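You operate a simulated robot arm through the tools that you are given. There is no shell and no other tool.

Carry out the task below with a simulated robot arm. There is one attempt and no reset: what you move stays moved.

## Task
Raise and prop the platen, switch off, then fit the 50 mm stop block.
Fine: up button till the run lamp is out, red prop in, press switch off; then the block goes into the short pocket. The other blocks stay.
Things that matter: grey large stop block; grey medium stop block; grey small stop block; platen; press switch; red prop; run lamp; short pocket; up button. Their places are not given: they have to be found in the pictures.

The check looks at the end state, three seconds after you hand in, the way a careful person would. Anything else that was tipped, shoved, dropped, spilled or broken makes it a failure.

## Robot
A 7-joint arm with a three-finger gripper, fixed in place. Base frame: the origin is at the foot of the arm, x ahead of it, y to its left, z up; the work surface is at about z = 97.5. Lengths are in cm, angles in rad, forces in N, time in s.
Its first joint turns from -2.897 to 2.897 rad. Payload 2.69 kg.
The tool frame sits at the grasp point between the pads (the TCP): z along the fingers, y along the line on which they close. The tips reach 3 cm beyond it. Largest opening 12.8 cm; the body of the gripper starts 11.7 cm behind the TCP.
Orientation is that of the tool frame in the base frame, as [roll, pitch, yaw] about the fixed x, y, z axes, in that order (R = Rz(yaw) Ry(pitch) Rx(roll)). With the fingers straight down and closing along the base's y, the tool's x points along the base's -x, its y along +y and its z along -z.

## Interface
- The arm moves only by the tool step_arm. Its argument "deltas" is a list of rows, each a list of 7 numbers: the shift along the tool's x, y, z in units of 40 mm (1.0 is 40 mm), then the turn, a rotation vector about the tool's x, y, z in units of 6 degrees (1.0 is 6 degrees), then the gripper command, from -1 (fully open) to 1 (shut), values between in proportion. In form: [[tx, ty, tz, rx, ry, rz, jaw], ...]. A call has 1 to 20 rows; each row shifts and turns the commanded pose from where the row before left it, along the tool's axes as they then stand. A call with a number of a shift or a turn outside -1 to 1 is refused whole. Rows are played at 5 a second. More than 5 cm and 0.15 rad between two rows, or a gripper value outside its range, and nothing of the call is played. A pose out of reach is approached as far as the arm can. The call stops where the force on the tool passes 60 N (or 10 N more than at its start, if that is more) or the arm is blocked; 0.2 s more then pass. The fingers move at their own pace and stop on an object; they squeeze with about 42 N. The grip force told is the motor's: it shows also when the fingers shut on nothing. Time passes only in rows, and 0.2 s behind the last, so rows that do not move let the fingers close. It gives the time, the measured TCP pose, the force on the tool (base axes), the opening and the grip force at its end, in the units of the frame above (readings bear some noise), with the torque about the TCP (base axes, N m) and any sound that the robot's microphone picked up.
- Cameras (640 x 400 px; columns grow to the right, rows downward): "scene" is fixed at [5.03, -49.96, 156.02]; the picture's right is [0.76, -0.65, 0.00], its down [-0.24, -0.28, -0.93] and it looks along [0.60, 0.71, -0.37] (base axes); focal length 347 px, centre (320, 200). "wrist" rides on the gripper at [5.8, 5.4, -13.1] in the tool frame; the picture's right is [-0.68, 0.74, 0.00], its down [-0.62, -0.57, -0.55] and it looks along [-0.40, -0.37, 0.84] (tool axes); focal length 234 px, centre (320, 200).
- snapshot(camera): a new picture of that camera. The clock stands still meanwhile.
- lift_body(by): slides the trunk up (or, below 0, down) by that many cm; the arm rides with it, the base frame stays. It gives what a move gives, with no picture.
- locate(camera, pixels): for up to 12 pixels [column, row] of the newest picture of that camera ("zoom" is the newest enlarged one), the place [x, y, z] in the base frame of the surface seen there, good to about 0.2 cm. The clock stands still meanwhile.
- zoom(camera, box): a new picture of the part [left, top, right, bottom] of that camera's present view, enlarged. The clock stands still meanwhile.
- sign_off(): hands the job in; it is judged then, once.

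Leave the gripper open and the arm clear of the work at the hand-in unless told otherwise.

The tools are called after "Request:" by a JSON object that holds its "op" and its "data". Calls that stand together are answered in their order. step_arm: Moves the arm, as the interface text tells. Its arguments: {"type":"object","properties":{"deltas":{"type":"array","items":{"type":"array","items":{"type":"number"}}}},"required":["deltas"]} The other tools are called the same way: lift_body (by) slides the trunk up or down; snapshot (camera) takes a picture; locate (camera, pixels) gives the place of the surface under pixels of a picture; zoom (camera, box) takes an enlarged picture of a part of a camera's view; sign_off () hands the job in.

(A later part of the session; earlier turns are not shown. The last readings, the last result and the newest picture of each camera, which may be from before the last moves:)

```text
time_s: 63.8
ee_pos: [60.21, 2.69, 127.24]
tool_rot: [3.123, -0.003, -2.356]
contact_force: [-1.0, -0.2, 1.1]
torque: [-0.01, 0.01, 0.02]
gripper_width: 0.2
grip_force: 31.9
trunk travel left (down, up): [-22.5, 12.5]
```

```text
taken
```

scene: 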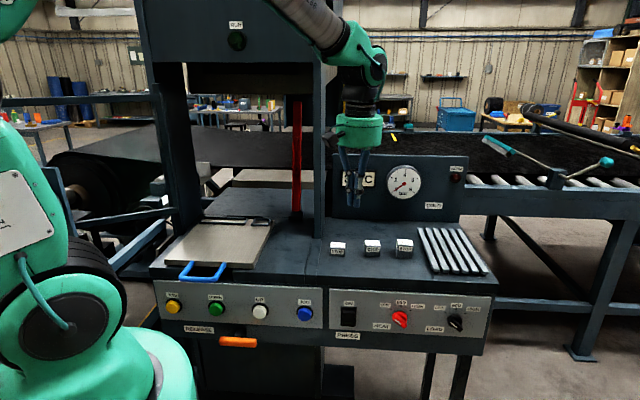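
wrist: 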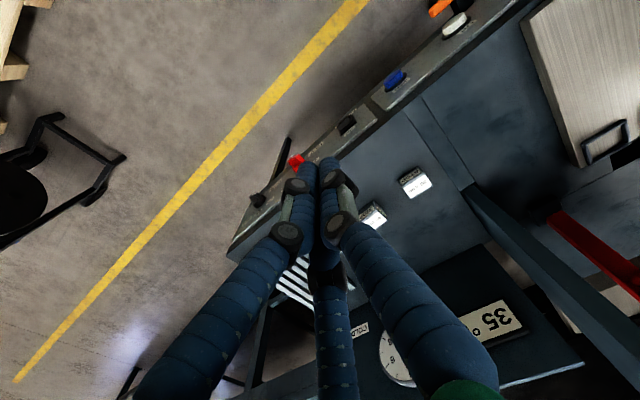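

Tool is pointing down, square to the machine. I open the fingers and move over to view the 50 mm block.

Request:
{"op": "step_arm", "data": {"deltas": [[-0.73, -0.638, 0.3, 0, 0, 0, -1], [-0.73, -0.638, 0.3, 0, 0, 0, -1], [-0.73, -0.638, 0.3, 0, 0, 0, -1], [-0.73, -0.638, 0.3, 0, 0, 0, -1], [-0.73, -0.638, 0.3, 0, 0, 0, -1], [-0.73, -0.638, 0.3, 0, 0, 0, -1], [0, 0, 0, 0, 0, 0, -1]]}}

Request:
{"op": "snapshot", "data": {"camera": "wrist"}}

Request:
{"op": "snapshot", "data": {"camera": "scene"}}

```text
time_s: 65.4
ee_pos: [83.57, 4.14, 119.51]
tool_rot: [3.121, -0.004, -2.358]
contact_force: [1.2, 0.3, 0.3]
torque: [-0.01, 0.07, -0.01]
gripper_width: 12.8
grip_force: 0.0
trunk travel left (down, up): [-22.5, 12.5]
```

```text
taken
```

wrist: 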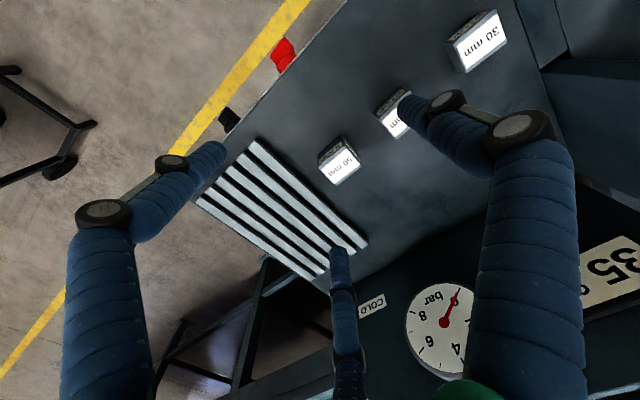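

```text
taken
```

scene: 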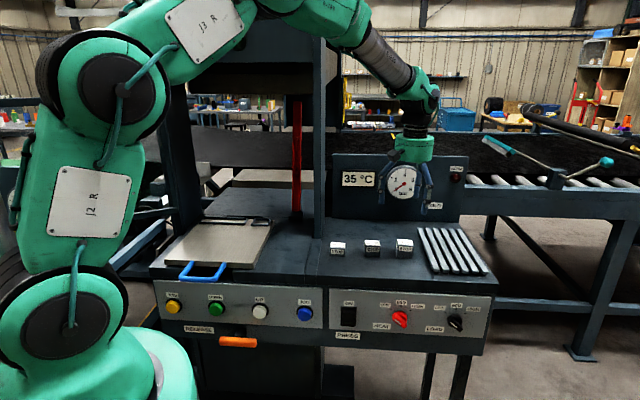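

The 50 mm block is at (340,162) in the wrist view. I zoom and measure its corners.

Request:
{"op": "zoom", "data": {"camera": "wrist", "box": [295, 110, 385, 210]}}

```text
4.00 times, centred on (340, 160) of wrist
```

zoom: 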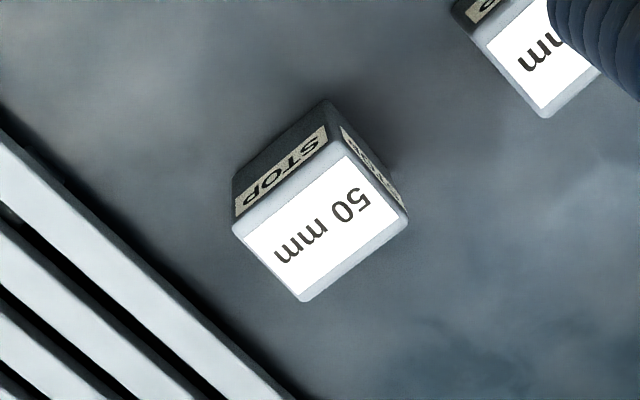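

Request:
{"op": "locate", "data": {"camera": "zoom", "pixels": [[240, 230], [343, 145], [403, 218], [304, 295], [322, 222], [235, 200], [325, 105], [395, 185], [232, 190], [420, 240], [520, 80], [250, 350]]}}

```text
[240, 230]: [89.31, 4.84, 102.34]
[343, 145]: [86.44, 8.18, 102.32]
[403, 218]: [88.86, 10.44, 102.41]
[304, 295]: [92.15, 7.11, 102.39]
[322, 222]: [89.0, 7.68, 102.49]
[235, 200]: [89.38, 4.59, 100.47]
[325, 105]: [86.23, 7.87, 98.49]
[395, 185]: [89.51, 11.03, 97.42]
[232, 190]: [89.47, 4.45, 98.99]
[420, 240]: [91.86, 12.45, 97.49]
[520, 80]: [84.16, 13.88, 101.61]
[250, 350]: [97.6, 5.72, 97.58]
```

The block measures about 4.7 (u) × 3.6 (v) × 5 cm, centre near u=57.7, v=68.4, yawed a few degrees. I take a tighter zoom to get its angle better.

Request:
{"op": "zoom", "data": {"camera": "wrist", "box": [313, 133, 367, 189]}}

```text
7.14 times, centred on (340, 161) of wrist
```

zoom: 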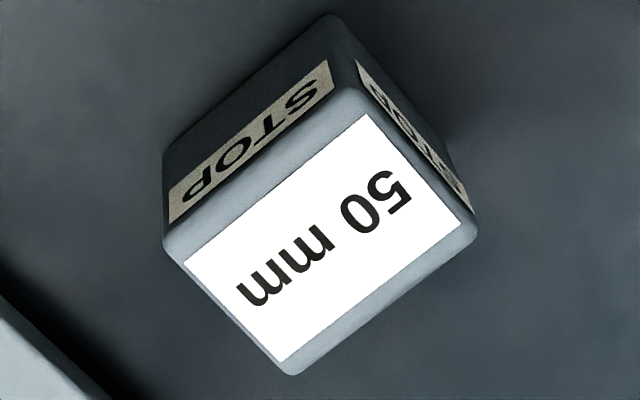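

Request:
{"op": "locate", "data": {"camera": "zoom", "pixels": [[185, 262], [367, 115], [461, 219], [284, 361], [170, 240], [355, 92], [474, 228], [292, 372], [322, 238], [276, 188], [414, 167], [372, 290]]}}

```text
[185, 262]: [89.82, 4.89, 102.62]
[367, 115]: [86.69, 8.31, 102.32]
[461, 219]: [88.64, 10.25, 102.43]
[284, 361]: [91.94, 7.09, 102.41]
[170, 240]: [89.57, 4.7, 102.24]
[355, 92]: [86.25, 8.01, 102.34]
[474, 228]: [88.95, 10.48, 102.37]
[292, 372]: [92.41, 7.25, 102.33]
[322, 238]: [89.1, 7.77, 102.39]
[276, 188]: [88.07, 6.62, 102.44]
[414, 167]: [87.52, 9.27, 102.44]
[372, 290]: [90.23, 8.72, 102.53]
```

Block: 4.7 × 3.7 cm, centre (u 57.7, v 68.5), nearly square to the machine (≈1°). The neighbouring 40 mm block is only ~6 cm to the left, so I partly close the fingers (to ~8 cm), trim the small tool tilt, and hover straight above.

Request:
{"op": "step_arm", "data": {"deltas": [[0, 0, 0, 0.19, 0, 0, -0.25], [-0.81, -0.185, 0, 0, 0, 0, -0.25], [-0.81, -0.185, 0, 0, 0, 0, -0.25], [0, 0, 0.9, 0, 0, 0, -0.25], [0, 0, 0.9, 0, 0, 0, -0.25], [0, 0, 0, 0, 0, 0, -0.25]]}}

Request:
{"op": "snapshot", "data": {"camera": "wrist"}}

Request:
{"op": "zoom", "data": {"camera": "scene", "box": [320, 160, 480, 290]}}

```text
time_s: 66.8
ee_pos: [89.11, 7.73, 112.37]
tool_rot: [3.141, -0.004, -2.357]
contact_force: [0.8, -0.5, -0.4]
torque: [0.0, 0.03, 0.0]
gripper_width: 8.01
grip_force: 0.0
trunk travel left (down, up): [-22.5, 12.5]
```

```text
taken
```

wrist: 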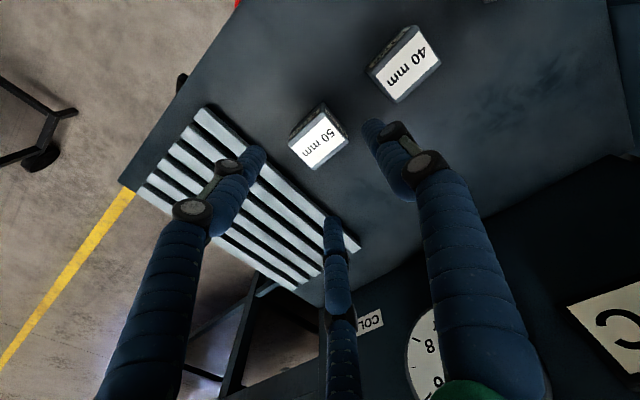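

```text
3.08 times, centred on (400, 225) of scene
```

zoom: 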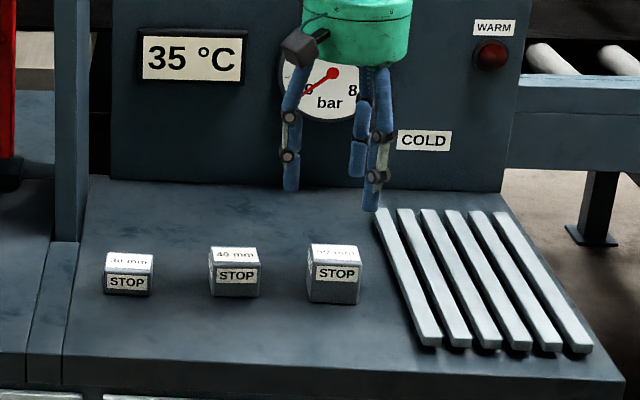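

Hovering at u 57.55, v 68.48. I check the tips and the block's top corners from here.

Request:
{"op": "zoom", "data": {"camera": "wrist", "box": [220, 80, 440, 250]}}

Request:
{"op": "locate", "data": {"camera": "wrist", "pixels": [[293, 137], [327, 110], [346, 141], [315, 165], [320, 138], [255, 155], [375, 128], [333, 225], [372, 70], [400, 100], [205, 108], [330, 215]]}}

```text
2.35 times, centred on (330, 165) of wrist
```

zoom: 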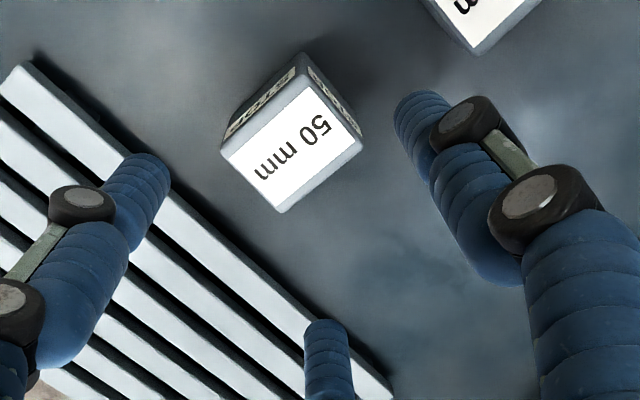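

```text
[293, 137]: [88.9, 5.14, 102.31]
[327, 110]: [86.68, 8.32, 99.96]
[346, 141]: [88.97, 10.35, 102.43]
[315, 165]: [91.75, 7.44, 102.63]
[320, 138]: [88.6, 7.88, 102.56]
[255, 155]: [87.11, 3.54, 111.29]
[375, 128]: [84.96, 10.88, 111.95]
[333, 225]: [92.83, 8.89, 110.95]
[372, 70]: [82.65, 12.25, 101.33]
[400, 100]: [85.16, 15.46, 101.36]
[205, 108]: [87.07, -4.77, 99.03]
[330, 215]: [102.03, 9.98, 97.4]
```

The tips straddle the block: thumb on its left, two fingers front and back on the right half. I descend about 10 cm (tips to z≈99.2).

Request:
{"op": "step_arm", "data": {"deltas": [[0, 0, 0.7, 0, 0, 0, -0.25], [0, 0, 0.7, 0, 0, 0, -0.25], [0, 0, 0.6, 0, 0, 0, -0.25], [0, 0, 0.54, 0, 0, 0, -0.25], [0, 0, 0, 0, 0, 0, -0.25]]}}

Request:
{"op": "snapshot", "data": {"camera": "wrist"}}

Request:
{"op": "zoom", "data": {"camera": "scene", "box": [340, 200, 460, 275]}}

```text
time_s: 68.0
ee_pos: [89.06, 7.77, 102.15]
tool_rot: [-3.141, -0.003, -2.358]
contact_force: [0.5, -0.6, 0.4]
torque: [-0.03, 0.01, 0.02]
gripper_width: 8.01
grip_force: 0.0
trunk travel left (down, up): [-22.5, 12.5]
```

```text
taken
```

wrist: 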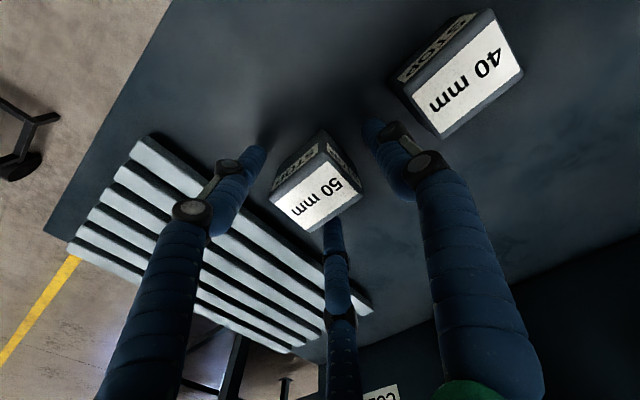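

```text
5.33 times, centred on (400, 238) of scene
```

zoom: 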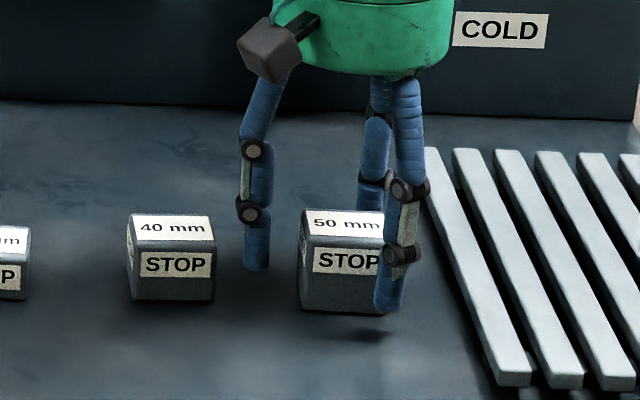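

Fingers stand around the 50 mm block, clear of the 40 mm one. I close in stages and watch.

Request:
{"op": "step_arm", "data": {"deltas": [[0, 0, 0, 0, 0, 0, 0.0], [0, 0, 0, 0, 0, 0, 0.15], [0, 0, 0, 0, 0, 0, 0.2], [0, 0, 0, 0, 0, 0, 0.2]]}}

Request:
{"op": "zoom", "data": {"camera": "wrist", "box": [220, 80, 440, 250]}}

Request:
{"op": "zoom", "data": {"camera": "scene", "box": [340, 200, 460, 275]}}

```text
time_s: 69.0
ee_pos: [89.12, 7.78, 102.17]
tool_rot: [3.141, -0.005, -2.357]
contact_force: [0.9, 0.2, 0.2]
torque: [-0.01, -0.04, 0.02]
gripper_width: 5.18
grip_force: 0.3
trunk travel left (down, up): [-22.5, 12.5]
```

```text
2.35 times, centred on (330, 165) of wrist
```

zoom: 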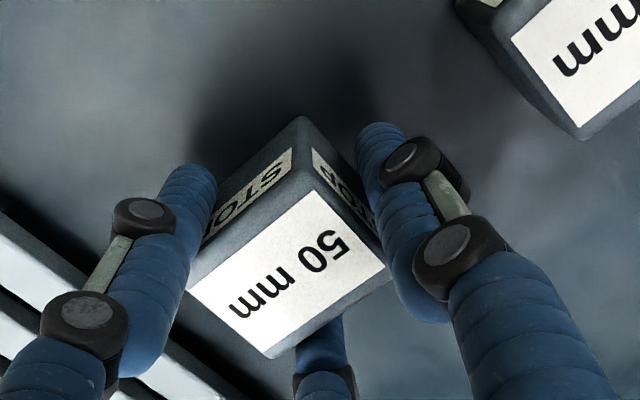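

```text
5.33 times, centred on (400, 238) of scene
```

zoom: 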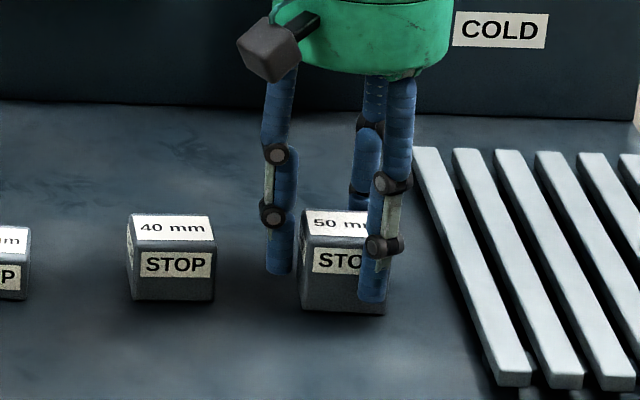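

Everything nearly touching and well centred. I close fully onto the block.

Request:
{"op": "step_arm", "data": {"deltas": [[0, 0, 0, 0, 0, 0, 0.3], [0, 0, 0, 0, 0, 0, 0.5], [0, 0, 0, 0, 0, 0, 1], [0, 0, 0, 0, 0, 0, 1]]}}

Request:
{"op": "zoom", "data": {"camera": "wrist", "box": [220, 80, 440, 250]}}

Request:
{"op": "zoom", "data": {"camera": "scene", "box": [340, 200, 460, 275]}}

```text
time_s: 70.0
ee_pos: [89.0, 7.69, 102.23]
tool_rot: [-3.141, -0.004, -2.359]
contact_force: [1.6, -0.8, 0.8]
torque: [0.04, -0.02, 0.01]
gripper_width: 4.93
grip_force: 42.2
trunk travel left (down, up): [-22.5, 12.5]
```

```text
2.35 times, centred on (330, 165) of wrist
```

zoom: 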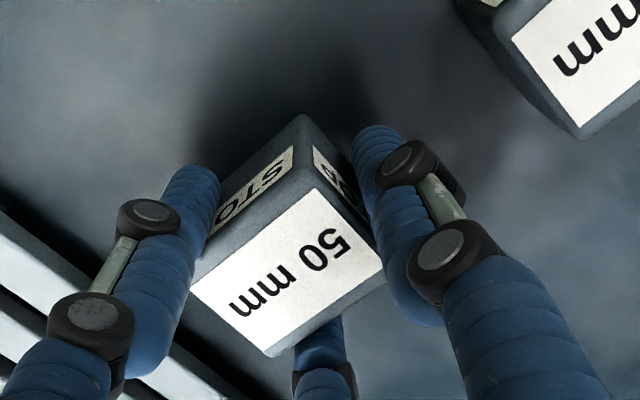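

```text
5.33 times, centred on (400, 238) of scene
```

zoom: 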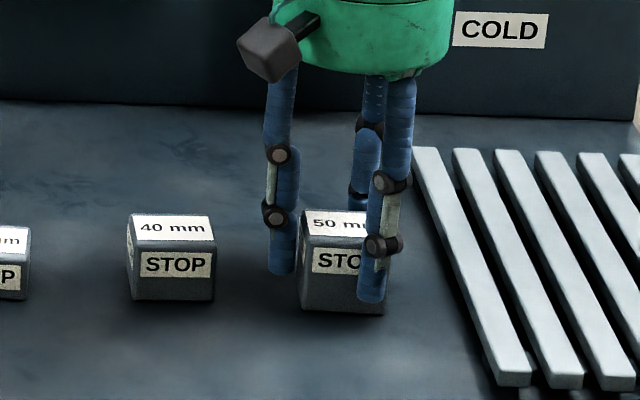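

Gripped at 4.93 cm with 42 N. I lift 2 cm slowly and check that it holds.

Request:
{"op": "step_arm", "data": {"deltas": [[0, 0, -0.1, 0, 0, 0, 1], [0, 0, -0.2, 0, 0, 0, 1], [0, 0, -0.3, 0, 0, 0, 1], [0, 0, 0, 0, 0, 0, 1]]}}

Request:
{"op": "zoom", "data": {"camera": "scene", "box": [340, 200, 460, 275]}}

```text
time_s: 71.0
ee_pos: [88.93, 7.77, 104.72]
tool_rot: [-3.141, -0.003, -2.358]
contact_force: [0.2, 0.5, -2.1]
torque: [0.04, 0.01, 0.0]
gripper_width: 4.9
grip_force: 42.3
trunk travel left (down, up): [-22.5, 12.5]
```

```text
5.33 times, centred on (400, 238) of scene
```

zoom: 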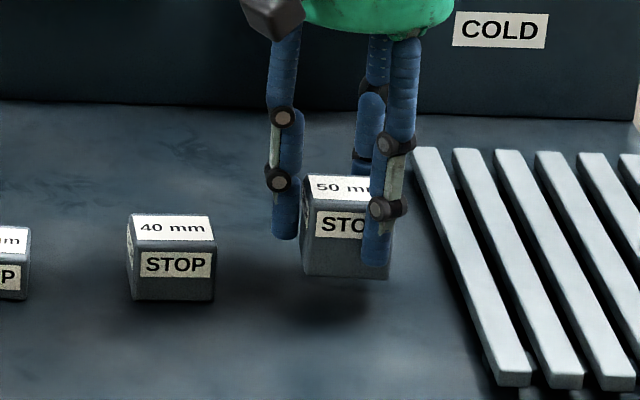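

The block holds. Before carrying, I measure the short pocket precisely from the scene camera.

Request:
{"op": "zoom", "data": {"camera": "scene", "box": [235, 205, 285, 240]}}

```text
11.43 times, centred on (260, 222) of scene
```

zoom: 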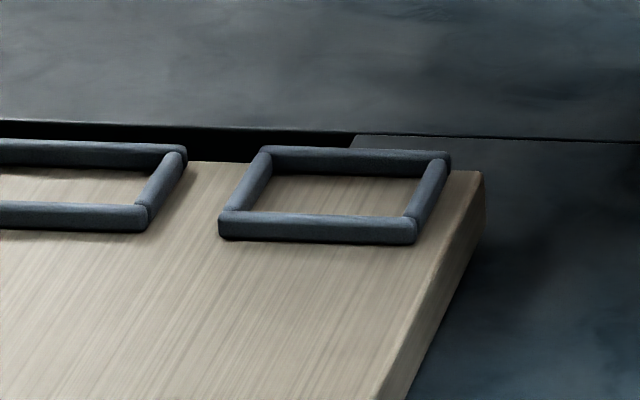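

Request:
{"op": "locate", "data": {"camera": "zoom", "pixels": [[225, 218], [412, 222], [445, 157], [265, 152], [250, 210], [405, 214], [418, 180], [275, 177], [335, 195], [320, 220], [355, 160], [240, 190]]}}

Request:
{"op": "step_arm", "data": {"deltas": [[0, 0, -0.8, 0, 0, 0, 1], [0, 0, -0.8, 0, 0, 0, 1], [0, 0, -0.8, 0, 0, 0, 1], [0.8, 0, 0, 0, 0, 0, 1], [0.8, 0, 0, 0, 0, 0, 1], [0.4, 0.6, 0, 0, 0, 0, 1], [0, 0.9, 0, 0, 0, 0, 1], [0, 0.9, 0, 0, 0, 0, 1], [0, 0.9, 0, 0, 0, 0, 1], [0, 0, 0, 0, 0, 0, 1]]}}

Request:
{"op": "snapshot", "data": {"camera": "scene"}}

```text
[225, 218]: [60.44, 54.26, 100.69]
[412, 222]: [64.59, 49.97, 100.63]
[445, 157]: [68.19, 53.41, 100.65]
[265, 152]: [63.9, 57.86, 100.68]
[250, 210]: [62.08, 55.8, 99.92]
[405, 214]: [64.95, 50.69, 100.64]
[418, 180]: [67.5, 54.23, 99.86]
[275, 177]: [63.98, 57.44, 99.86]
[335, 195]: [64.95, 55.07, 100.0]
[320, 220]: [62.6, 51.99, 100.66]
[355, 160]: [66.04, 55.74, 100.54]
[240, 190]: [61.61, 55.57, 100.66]
```

```text
time_s: 73.2
ee_pos: [73.95, 11.54, 114.25]
tool_rot: [-3.14, -0.005, -2.357]
contact_force: [-0.3, 0.9, -2.7]
torque: [-0.06, -0.03, 0.01]
gripper_width: 4.93
grip_force: 41.9
trunk travel left (down, up): [-22.5, 12.5]
```

```text
taken
```

scene: 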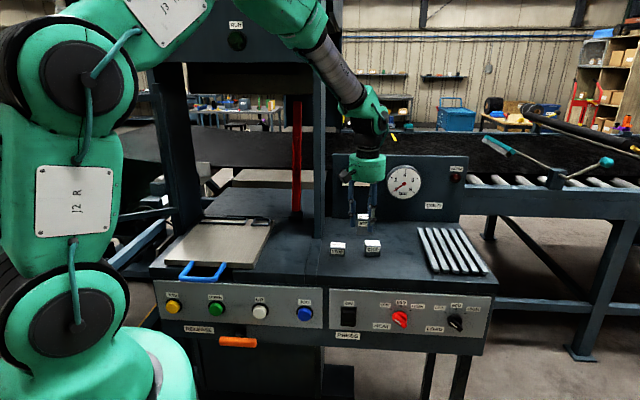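

Pocket rim: centre near u≈7.35, v≈83.5, inside about 5 × 4.1 cm, floor z≈99.85, rim top 100.65. Block is safely held. I carry on left to the pocket's side of the machine at z≈114, staying in front of the post.

Request:
{"op": "step_arm", "data": {"deltas": [[0, 0.95, 0, 0, 0, 0, 1], [0, 0.95, 0, 0, 0, 0, 1], [0, 0.95, 0, 0, 0, 0, 1], [0, 0.95, 0, 0, 0, 0, 1], [0, 0.95, 0, 0, 0, 0, 1], [0, 0.95, 0, 0, 0, 0, 1], [0, 0.95, 0, 0, 0, 0, 1], [0, 0.95, 0, 0, 0, 0, 1], [0, 0.95, 0, 0, 0, 0, 1], [0, 0, 0, 0, 0, 0, 1]]}}

Request:
{"op": "snapshot", "data": {"camera": "wrist"}}

Request:
{"op": "snapshot", "data": {"camera": "scene"}}

```text
time_s: 75.4
ee_pos: [49.98, 35.83, 114.34]
tool_rot: [3.142, -0.004, -2.357]
contact_force: [0.0, 0.4, -2.6]
torque: [-0.04, -0.05, -0.01]
gripper_width: 4.93
grip_force: 41.4
trunk travel left (down, up): [-22.5, 12.5]
```

```text
taken
```

wrist: 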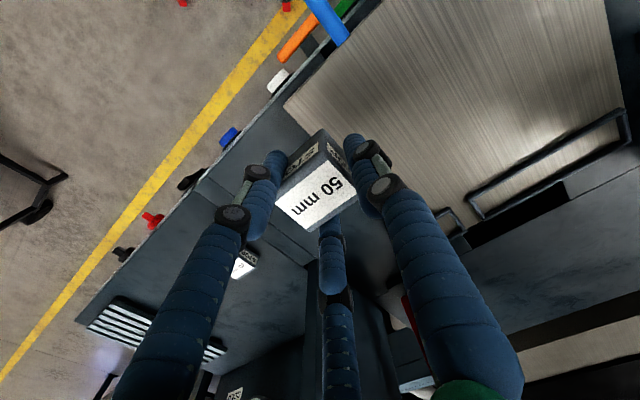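

```text
taken
```

scene: 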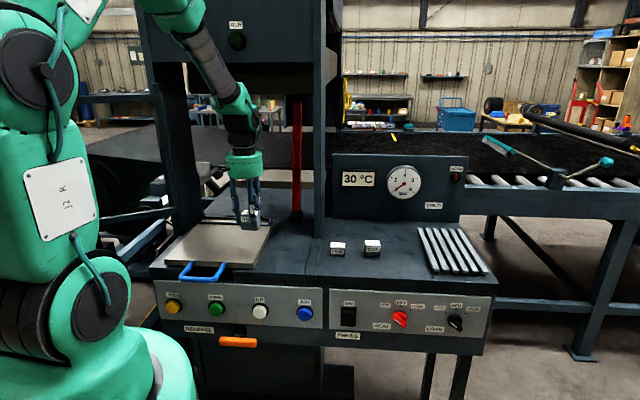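

I measure the block in the hand relative to the TCP.

Request:
{"op": "zoom", "data": {"camera": "wrist", "box": [265, 120, 375, 240]}}

```text
3.33 times, centred on (320, 180) of wrist
```

zoom: 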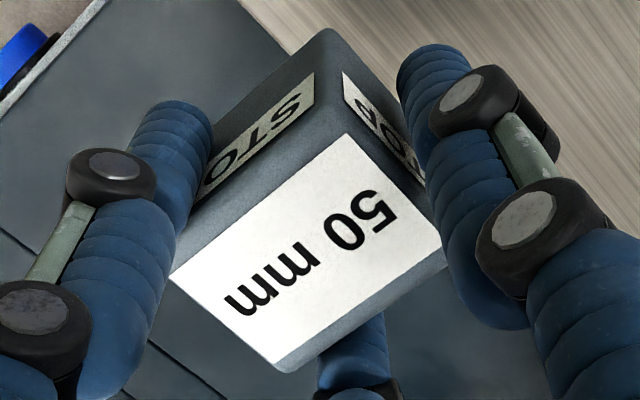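

Request:
{"op": "locate", "data": {"camera": "zoom", "pixels": [[172, 275], [349, 135], [442, 245], [278, 362], [310, 255], [338, 115], [448, 262], [288, 370], [330, 33], [260, 205], [395, 190], [360, 310]]}}

```text
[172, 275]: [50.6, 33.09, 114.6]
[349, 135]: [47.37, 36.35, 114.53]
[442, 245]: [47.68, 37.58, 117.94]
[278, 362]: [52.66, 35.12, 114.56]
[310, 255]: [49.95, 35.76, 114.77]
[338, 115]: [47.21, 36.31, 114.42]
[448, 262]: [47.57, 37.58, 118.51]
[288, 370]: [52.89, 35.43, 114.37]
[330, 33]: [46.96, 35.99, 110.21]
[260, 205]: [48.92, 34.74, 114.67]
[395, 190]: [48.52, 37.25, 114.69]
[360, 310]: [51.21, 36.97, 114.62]
```

The block sits level and square in the hand, its centre within 1 mm of the TCP, its bottom 4.75 cm below. Now I move toward the pocket, offset to the right so the pocket shows past the thumb.

Request:
{"op": "step_arm", "data": {"deltas": [[-0.943, -0.333, 0, 0, 0, 0, 1], [-0.943, -0.333, 0, 0, 0, 0, 1], [-0.943, -0.333, 0, 0, 0, 0, 1], [0, 0, 0, 0, 0, 0, 1]]}}

Request:
{"op": "snapshot", "data": {"camera": "wrist"}}

Request:
{"op": "snapshot", "data": {"camera": "scene"}}

```text
time_s: 76.4
ee_pos: [60.95, 40.93, 114.21]
tool_rot: [-3.141, -0.002, -2.357]
contact_force: [1.2, -0.5, -2.5]
torque: [-0.04, 0.02, -0.04]
gripper_width: 4.9
grip_force: 41.3
trunk travel left (down, up): [-22.5, 12.5]
```

```text
taken
```

wrist: 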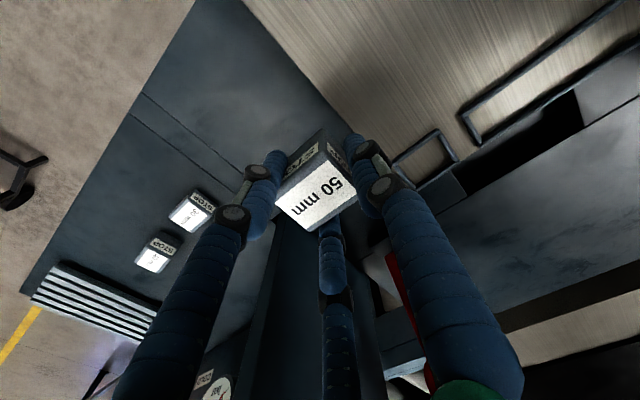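

```text
taken
```

scene: 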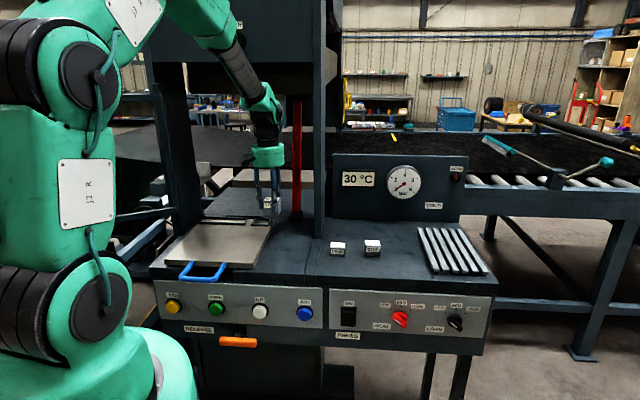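

The short pocket shows at about (425,158). I zoom and measure its corners.

Request:
{"op": "zoom", "data": {"camera": "wrist", "box": [375, 115, 475, 195]}}

```text
5.00 times, centred on (425, 155) of wrist
```

zoom: 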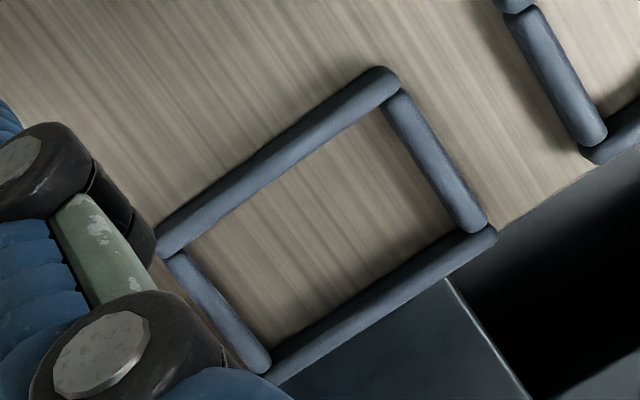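

Request:
{"op": "locate", "data": {"camera": "zoom", "pixels": [[275, 160], [225, 197], [330, 120], [380, 303], [330, 335], [430, 270], [437, 160], [415, 125], [460, 200], [220, 313], [200, 285], [245, 345]]}}

Request:
{"op": "locate", "data": {"camera": "zoom", "pixels": [[330, 220], [380, 115], [200, 245], [275, 345], [462, 235], [290, 165], [375, 290], [425, 165], [235, 305], [300, 280], [400, 200], [350, 160]]}}

```text
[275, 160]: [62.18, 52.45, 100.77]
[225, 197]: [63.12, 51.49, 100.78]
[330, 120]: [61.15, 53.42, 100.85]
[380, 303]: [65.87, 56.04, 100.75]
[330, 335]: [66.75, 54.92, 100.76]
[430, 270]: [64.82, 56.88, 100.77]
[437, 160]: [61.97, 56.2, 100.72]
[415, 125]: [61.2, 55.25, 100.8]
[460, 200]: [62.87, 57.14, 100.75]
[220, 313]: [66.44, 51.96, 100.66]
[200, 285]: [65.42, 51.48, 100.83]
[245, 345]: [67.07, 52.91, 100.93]
```

```text
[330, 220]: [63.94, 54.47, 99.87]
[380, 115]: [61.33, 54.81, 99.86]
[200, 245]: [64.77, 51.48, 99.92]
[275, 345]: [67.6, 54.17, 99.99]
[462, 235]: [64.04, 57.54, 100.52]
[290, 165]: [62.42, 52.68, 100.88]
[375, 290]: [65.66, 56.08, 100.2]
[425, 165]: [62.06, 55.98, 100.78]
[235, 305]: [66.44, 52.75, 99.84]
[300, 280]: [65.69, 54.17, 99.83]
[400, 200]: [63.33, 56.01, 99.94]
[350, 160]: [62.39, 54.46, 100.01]
```

Wrist estimate: pocket centre u≈7.1, v≈83.6; the scene camera gave u≈7.35. I take more scene measurements of the pocket to settle that.

Request:
{"op": "zoom", "data": {"camera": "scene", "box": [235, 185, 295, 240]}}

```text
7.27 times, centred on (265, 212) of scene
```

zoom: 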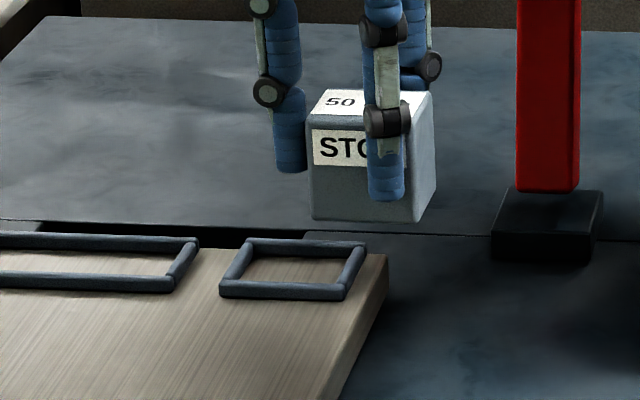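

Request:
{"op": "locate", "data": {"camera": "zoom", "pixels": [[231, 270], [238, 260], [246, 247], [346, 280], [352, 268], [359, 253], [245, 286], [285, 287], [325, 289], [275, 241], [310, 243], [340, 245]]}}

Request:
{"op": "locate", "data": {"camera": "zoom", "pixels": [[312, 150], [313, 180], [314, 205], [340, 205], [390, 210], [412, 190], [413, 210], [420, 190], [430, 150], [340, 180], [330, 95], [350, 190]]}}

```text
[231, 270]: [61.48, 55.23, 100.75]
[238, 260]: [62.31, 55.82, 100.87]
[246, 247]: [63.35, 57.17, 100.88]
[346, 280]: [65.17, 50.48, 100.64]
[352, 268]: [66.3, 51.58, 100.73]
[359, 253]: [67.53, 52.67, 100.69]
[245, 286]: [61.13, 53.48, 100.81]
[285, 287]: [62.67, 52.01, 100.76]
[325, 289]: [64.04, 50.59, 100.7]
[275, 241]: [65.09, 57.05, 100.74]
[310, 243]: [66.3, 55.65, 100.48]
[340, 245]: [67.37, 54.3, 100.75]
```

```text
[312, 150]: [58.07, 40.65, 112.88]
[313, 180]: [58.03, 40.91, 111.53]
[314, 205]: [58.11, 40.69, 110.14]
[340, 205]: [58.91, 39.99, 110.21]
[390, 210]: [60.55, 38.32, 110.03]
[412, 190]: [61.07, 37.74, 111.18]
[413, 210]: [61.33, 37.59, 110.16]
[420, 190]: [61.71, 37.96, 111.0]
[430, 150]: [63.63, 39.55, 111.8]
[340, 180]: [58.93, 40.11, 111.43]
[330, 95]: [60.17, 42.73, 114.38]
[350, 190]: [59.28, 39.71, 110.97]
```

Both views agree the block must go about −7.05 in u and +11.7 in v. Before moving under the press header I check the forearm's clearance.

Request:
{"op": "snapshot", "data": {"camera": "scene"}}

Request:
{"op": "locate", "data": {"camera": "scene", "pixels": [[205, 15], [215, 35], [228, 50], [240, 75], [255, 90], [262, 110], [268, 155], [230, 62], [280, 62], [220, 62], [300, 60], [250, 78]]}}

```text
taken
```

scene: 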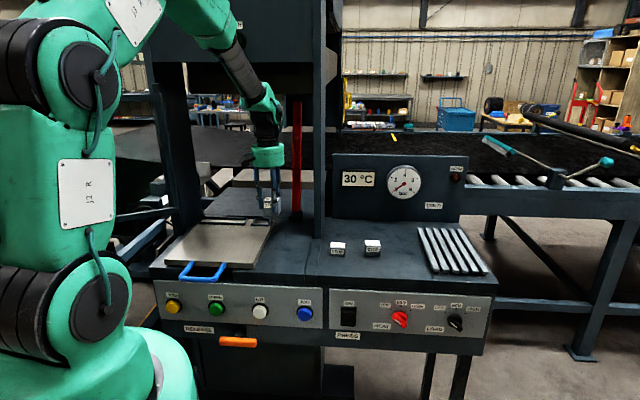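

```text
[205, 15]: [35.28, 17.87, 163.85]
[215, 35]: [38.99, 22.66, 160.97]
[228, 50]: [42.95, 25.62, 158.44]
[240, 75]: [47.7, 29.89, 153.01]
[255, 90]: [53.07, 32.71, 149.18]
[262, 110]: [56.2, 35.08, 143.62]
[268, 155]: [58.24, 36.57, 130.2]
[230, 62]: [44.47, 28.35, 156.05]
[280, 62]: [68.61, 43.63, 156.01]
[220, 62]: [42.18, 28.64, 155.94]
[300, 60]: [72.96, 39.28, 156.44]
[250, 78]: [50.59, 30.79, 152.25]
```

The forearm passes below the header edge (z≈155) with some room; to gain more, I lower to z≈108 first, then move forward over the pocket.

Request:
{"op": "step_arm", "data": {"deltas": [[0, 0, 0.775, 0, 0, 0, 1], [0, 0, 0.775, 0, 0, 0, 1], [-0.6, 0.35, 0, 0, 0, 0, 1], [-0.6, 0.35, 0, 0, 0, 0, 1], [-0.6, 0.35, 0, 0, 0, 0, 1], [-0.6, 0.35, 0, 0, 0, 0, 1], [-0.515, 0.362, 0, 0, 0, 0, 1], [0, 0, 0, 0, 0, 0, 1]]}}

Request:
{"op": "zoom", "data": {"camera": "scene", "box": [225, 180, 285, 240]}}

Request:
{"op": "snapshot", "data": {"camera": "wrist"}}

Request:
{"op": "snapshot", "data": {"camera": "scene"}}

```text
time_s: 78.2
ee_pos: [64.11, 54.21, 108.03]
tool_rot: [3.141, -0.002, -2.359]
contact_force: [0.2, -0.1, -3.0]
torque: [-0.02, 0.05, 0.0]
gripper_width: 4.89
grip_force: 42.0
trunk travel left (down, up): [-22.5, 12.5]
```

```text
6.67 times, centred on (255, 210) of scene
```

zoom: 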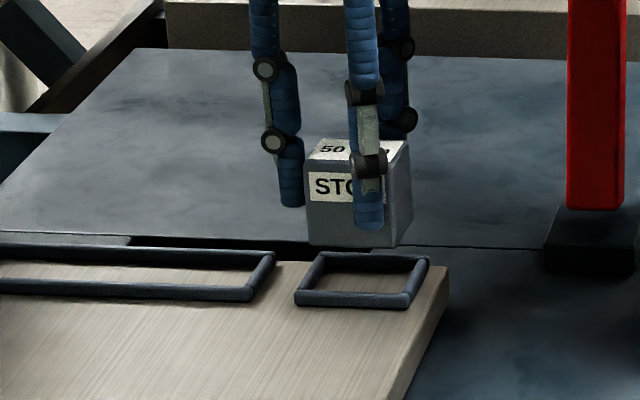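

```text
taken
```

wrist: 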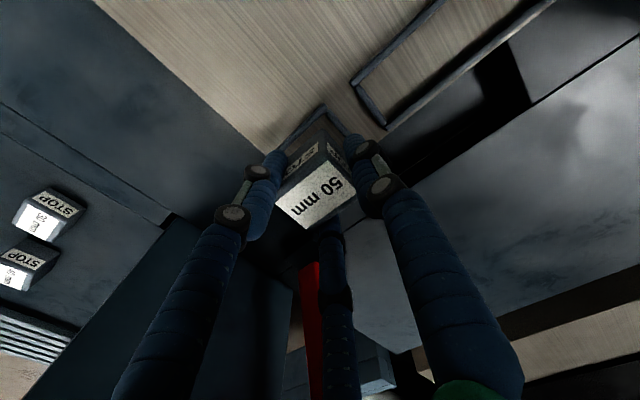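

```text
taken
```

scene: 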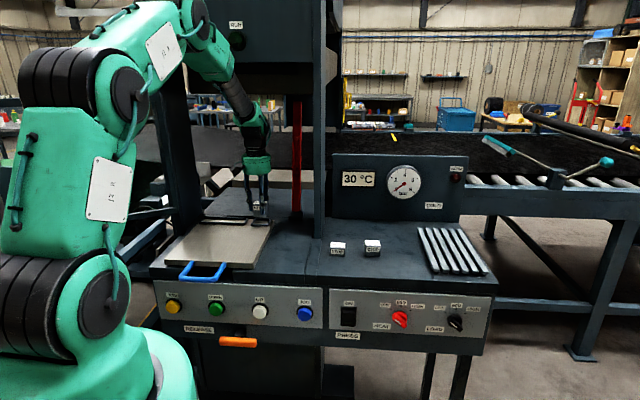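

The block hangs over the pocket (bottom ≈ z 103.3). I zoom in closely from both cameras to compare the block's edges with the pocket's inner edges.

Request:
{"op": "zoom", "data": {"camera": "scene", "box": [245, 200, 275, 230]}}

Request:
{"op": "zoom", "data": {"camera": "wrist", "box": [270, 90, 380, 200]}}

```text
13.33 times, centred on (260, 215) of scene
```

zoom: 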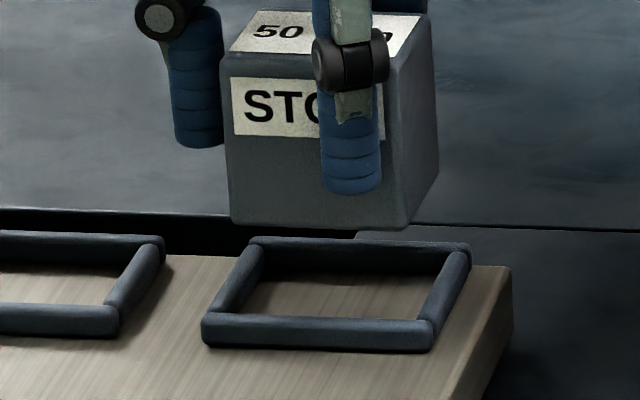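

```text
3.64 times, centred on (325, 145) of wrist
```

zoom: 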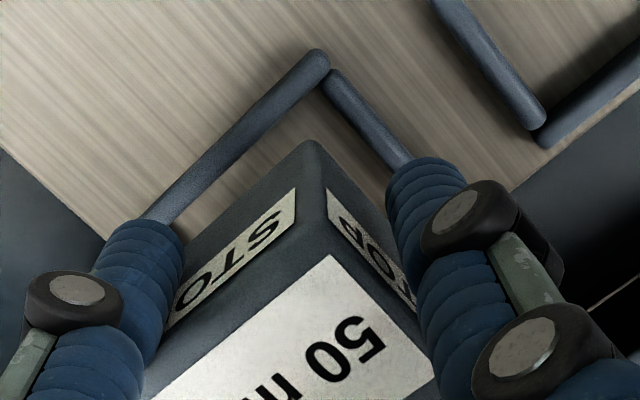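

In the scene view the block and the pocket have the same centre column (318 vs 317), so u is right. I check v with the wrist camera.

Request:
{"op": "locate", "data": {"camera": "zoom", "pixels": [[240, 132], [280, 97], [200, 168], [165, 200], [360, 106], [385, 137], [345, 87], [315, 145], [330, 250], [250, 310], [390, 330], [260, 180]]}}

```text
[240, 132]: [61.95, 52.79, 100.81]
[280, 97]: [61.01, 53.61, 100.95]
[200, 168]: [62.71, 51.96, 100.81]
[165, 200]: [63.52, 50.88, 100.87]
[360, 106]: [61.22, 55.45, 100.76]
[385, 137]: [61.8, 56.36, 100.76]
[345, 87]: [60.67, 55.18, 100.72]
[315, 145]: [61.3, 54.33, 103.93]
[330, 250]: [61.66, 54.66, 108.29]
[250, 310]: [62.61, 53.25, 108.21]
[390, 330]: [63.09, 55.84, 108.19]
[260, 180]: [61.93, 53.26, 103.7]
```

Block faces vs inner rim edges: gaps of roughly 2–4 mm all round; centre is right within ~1 mm. I lower until just above the rim and look again.

Request:
{"op": "step_arm", "data": {"deltas": [[0.02, 0, 0.25, 0, 0, 0, 1], [0, 0, 0.2, 0, 0, 0, 1], [0, 0, 0.08, 0, 0, 0, 1], [0, 0, 0, 0, 0, 0, 1]]}}

Request:
{"op": "zoom", "data": {"camera": "scene", "box": [245, 200, 275, 230]}}

Request:
{"op": "zoom", "data": {"camera": "wrist", "box": [270, 90, 380, 200]}}

```text
time_s: 79.2
ee_pos: [63.96, 54.08, 105.97]
tool_rot: [-3.141, -0.003, -2.359]
contact_force: [0.3, -0.4, -2.5]
torque: [-0.02, 0.05, -0.03]
gripper_width: 4.92
grip_force: 41.7
trunk travel left (down, up): [-22.5, 12.5]
```

```text
13.33 times, centred on (260, 215) of scene
```

zoom: 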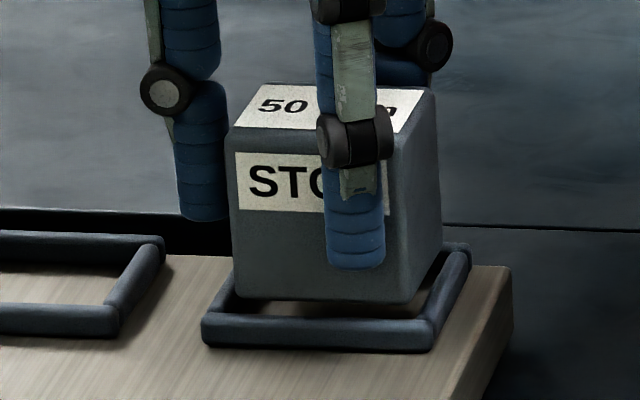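

```text
3.64 times, centred on (325, 145) of wrist
```

zoom: 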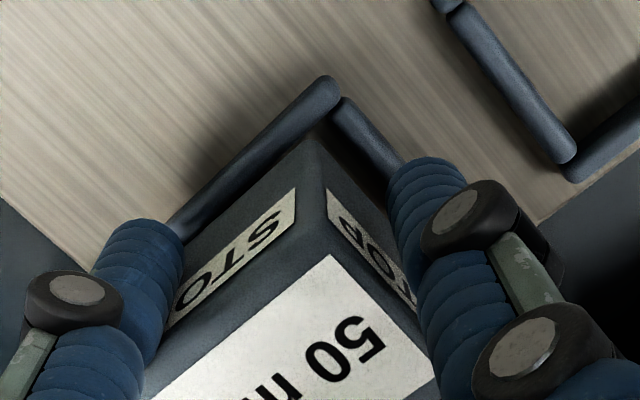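

Aligned: the block's bottom edges fall inside the rim on all sides. I lower 1 cm in 2 mm steps, watching the force.

Request:
{"op": "step_arm", "data": {"deltas": [[0, 0, 0.05, 0, 0, 0, 1], [0, 0, 0.05, 0, 0, 0, 1], [0, 0, 0.05, 0, 0, 0, 1], [0, 0, 0.05, 0, 0, 0, 1], [0, 0, 0.05, 0, 0, 0, 1], [0, 0, 0, 0, 0, 0, 1]]}}

Request:
{"op": "zoom", "data": {"camera": "scene", "box": [245, 200, 275, 230]}}

Request:
{"op": "zoom", "data": {"camera": "wrist", "box": [270, 90, 380, 200]}}

```text
time_s: 80.6
ee_pos: [64.01, 54.0, 105.31]
tool_rot: [-3.14, 0.004, -2.358]
contact_force: [1.1, 2.2, 45.2]
torque: [-0.44, -0.6, 0.01]
gripper_width: 4.96
grip_force: 42.0
trunk travel left (down, up): [-22.5, 12.5]
```

```text
13.33 times, centred on (260, 215) of scene
```

zoom: 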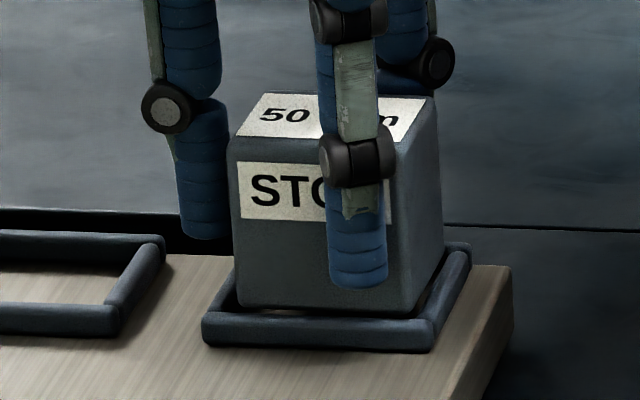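

```text
3.64 times, centred on (325, 145) of wrist
```

zoom: 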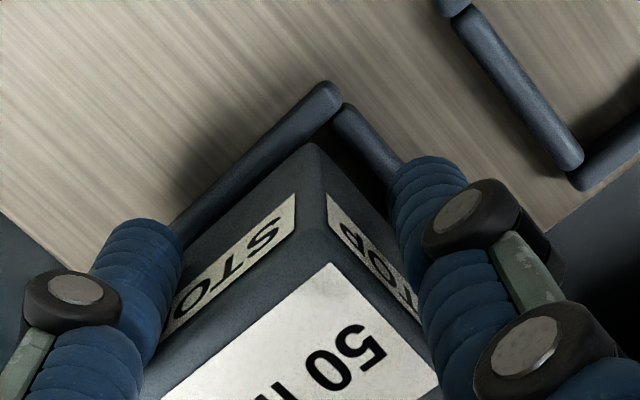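

Contact at z 105.3 with 45 N: the torque shows the load about 1.6 cm on the right (+u) side, so the block's right edge is on the right rim. I lift 1 cm, shift 2.5 mm to the left, and check before lowering again.

Request:
{"op": "step_arm", "data": {"deltas": [[0, 0, -0.12, 0, 0, 0, 1], [0, 0, -0.13, 0, 0, 0, 1], [0, 0.0625, 0, 0, 0, 0, 1], [0, 0, 0, 0, 0, 0, 1]]}}

Request:
{"op": "zoom", "data": {"camera": "scene", "box": [245, 200, 275, 230]}}

Request:
{"op": "zoom", "data": {"camera": "wrist", "box": [270, 100, 380, 210]}}

```text
time_s: 81.6
ee_pos: [63.77, 54.19, 105.83]
tool_rot: [-3.14, -0.005, -2.359]
contact_force: [-0.5, 0.0, -2.2]
torque: [-0.02, 0.0, 0.0]
gripper_width: 4.9
grip_force: 41.6
trunk travel left (down, up): [-22.5, 12.5]
```

```text
13.33 times, centred on (260, 215) of scene
```

zoom: 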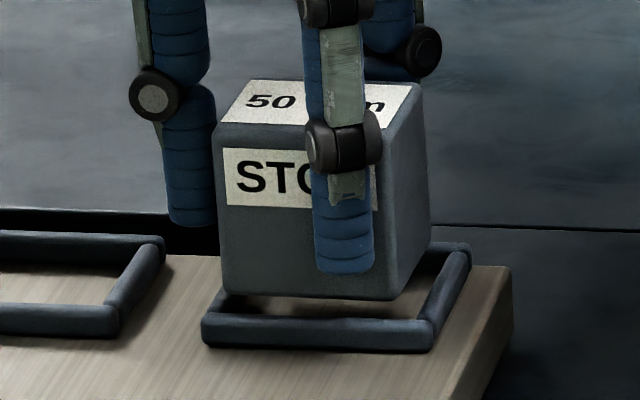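

```text
3.64 times, centred on (325, 155) of wrist
```

zoom: 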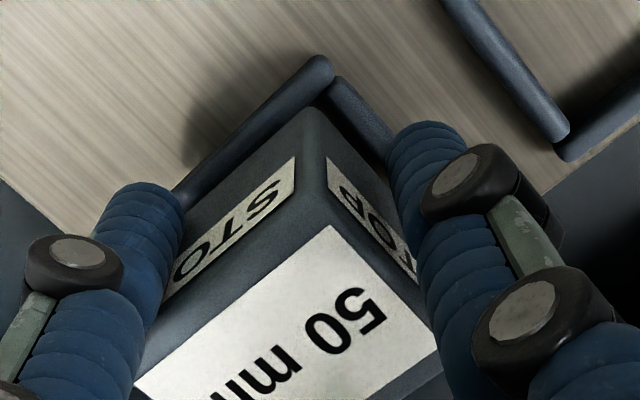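

That looks too far left in the scene view (block's left edge over the left rim), so clearance is small. I zoom strongly on both front corners to measure precisely.

Request:
{"op": "zoom", "data": {"camera": "scene", "box": [249, 214, 261, 227]}}

Request:
{"op": "zoom", "data": {"camera": "scene", "box": [262, 214, 274, 227]}}

```text
16.00 times, centred on (255, 220) of scene
```

zoom: 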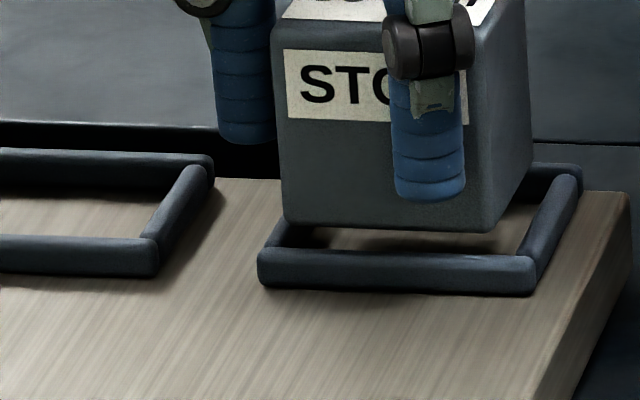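

```text
16.00 times, centred on (268, 220) of scene
```

zoom: 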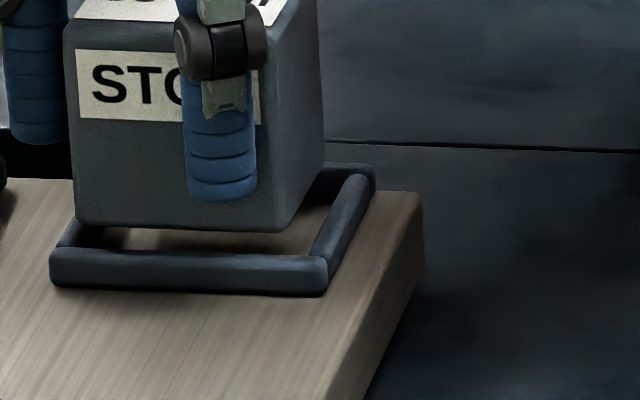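

Corrections from the zooms: the block is yawed about 1° clockwise and should go ~1 mm right and ~1.5 mm deeper from here. I apply that and lower in 1 mm steps toward the rim top.

Request:
{"op": "step_arm", "data": {"deltas": [[-0.0375, -0.025, 0, 0, 0, -0.2, 1], [0, 0, 0.05, 0, 0, 0, 1], [0, 0, 0.05, 0, 0, 0, 1], [0, 0, 0.04, 0, 0, 0, 1], [0, 0, 0.03, 0, 0, 0, 1], [0, 0, 0, 0, 0, 0, 1]]}}

Request:
{"op": "zoom", "data": {"camera": "scene", "box": [249, 208, 273, 228]}}

Request:
{"op": "zoom", "data": {"camera": "wrist", "box": [285, 100, 365, 170]}}

```text
time_s: 83.0
ee_pos: [63.87, 54.2, 105.32]
tool_rot: [-3.142, -0.002, -2.338]
contact_force: [-0.4, 1.1, 5.5]
torque: [-0.01, 0.21, -0.02]
gripper_width: 4.9
grip_force: 42.2
trunk travel left (down, up): [-22.5, 12.5]
```

```text
16.00 times, centred on (261, 218) of scene
```

zoom: 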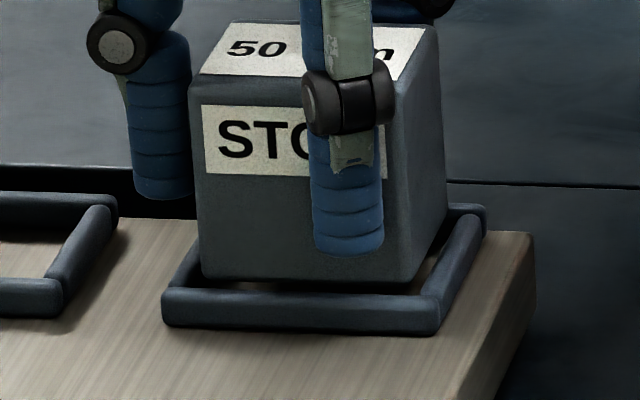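

```text
5.71 times, centred on (325, 135) of wrist
```

zoom: 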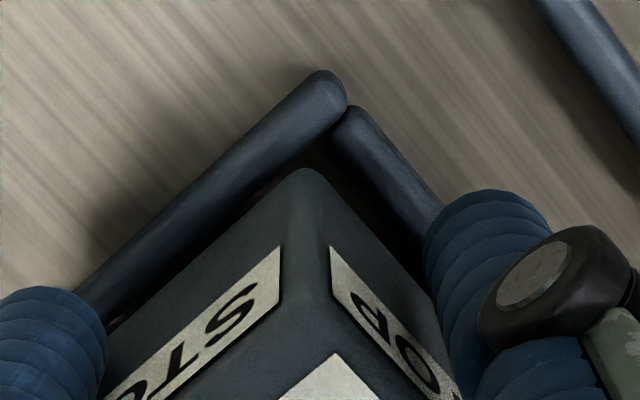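

Light contact (≈8 N), and the torque places it at the front-left (v −2): the block's front edge is on the front rim. I lift 2 mm, move 2 mm deeper, and lower again.

Request:
{"op": "step_arm", "data": {"deltas": [[0, 0, -0.06, 0, 0, 0, 1], [-0.055, 0, 0, 0, 0, 0.05, 1], [0, 0, 0.05, 0, 0, 0, 1], [0, 0, 0.04, 0, 0, 0, 1], [0, 0, 0, 0, 0, 0, 1]]}}

Request:
{"op": "zoom", "data": {"camera": "scene", "box": [249, 208, 273, 228]}}

Request:
{"op": "zoom", "data": {"camera": "wrist", "box": [285, 100, 365, 170]}}

```text
time_s: 84.2
ee_pos: [64.02, 54.34, 105.14]
tool_rot: [3.141, -0.003, -2.341]
contact_force: [-0.5, 0.1, -3.0]
torque: [0.05, 0.01, 0.03]
gripper_width: 4.91
grip_force: 42.1
trunk travel left (down, up): [-22.5, 12.5]
```

```text
16.00 times, centred on (261, 218) of scene
```

zoom: 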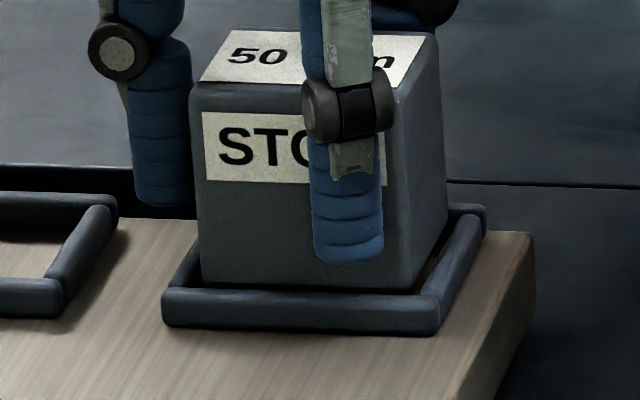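

```text
5.71 times, centred on (325, 135) of wrist
```

zoom: 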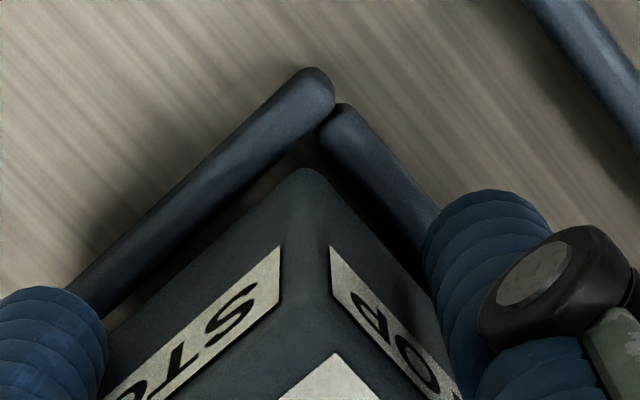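

No contact now and the bottom is already below the rim top: it is entering. I continue lowering gently to the floor.

Request:
{"op": "step_arm", "data": {"deltas": [[0, 0, 0.04, 0, 0, 0, 1], [0, 0, 0.04, 0, 0, 0, 1], [0, 0, 0.03, 0, 0, 0, 1], [0, 0, 0, 0, 0, 0, 1]]}}

Request:
{"op": "zoom", "data": {"camera": "scene", "box": [249, 208, 273, 228]}}

```text
time_s: 85.2
ee_pos: [64.16, 54.36, 104.72]
tool_rot: [3.142, -0.003, -2.343]
contact_force: [0.2, 0.7, -2.7]
torque: [0.0, 0.0, 0.01]
gripper_width: 4.92
grip_force: 42.5
trunk travel left (down, up): [-22.5, 12.5]
```

```text
16.00 times, centred on (261, 218) of scene
```

zoom: 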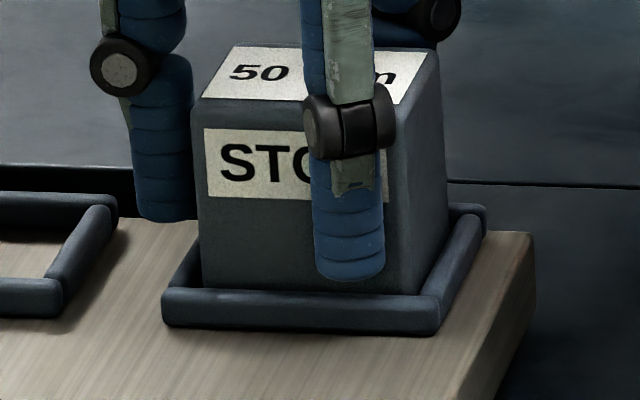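

The block is going down inside the rim with no resistance. I keep lowering until it touches the floor.

Request:
{"op": "step_arm", "data": {"deltas": [[0, 0, 0.03, 0, 0, 0, 1], [0, 0, 0.03, 0, 0, 0, 1], [0, 0, 0, 0, 0, 0, 1]]}}

```text
time_s: 86.0
ee_pos: [64.23, 54.31, 104.46]
tool_rot: [-3.141, -0.003, -2.341]
contact_force: [-0.5, 0.2, -1.5]
torque: [0.01, 0.04, 0.02]
gripper_width: 4.9
grip_force: 42.1
trunk travel left (down, up): [-22.5, 12.5]
```

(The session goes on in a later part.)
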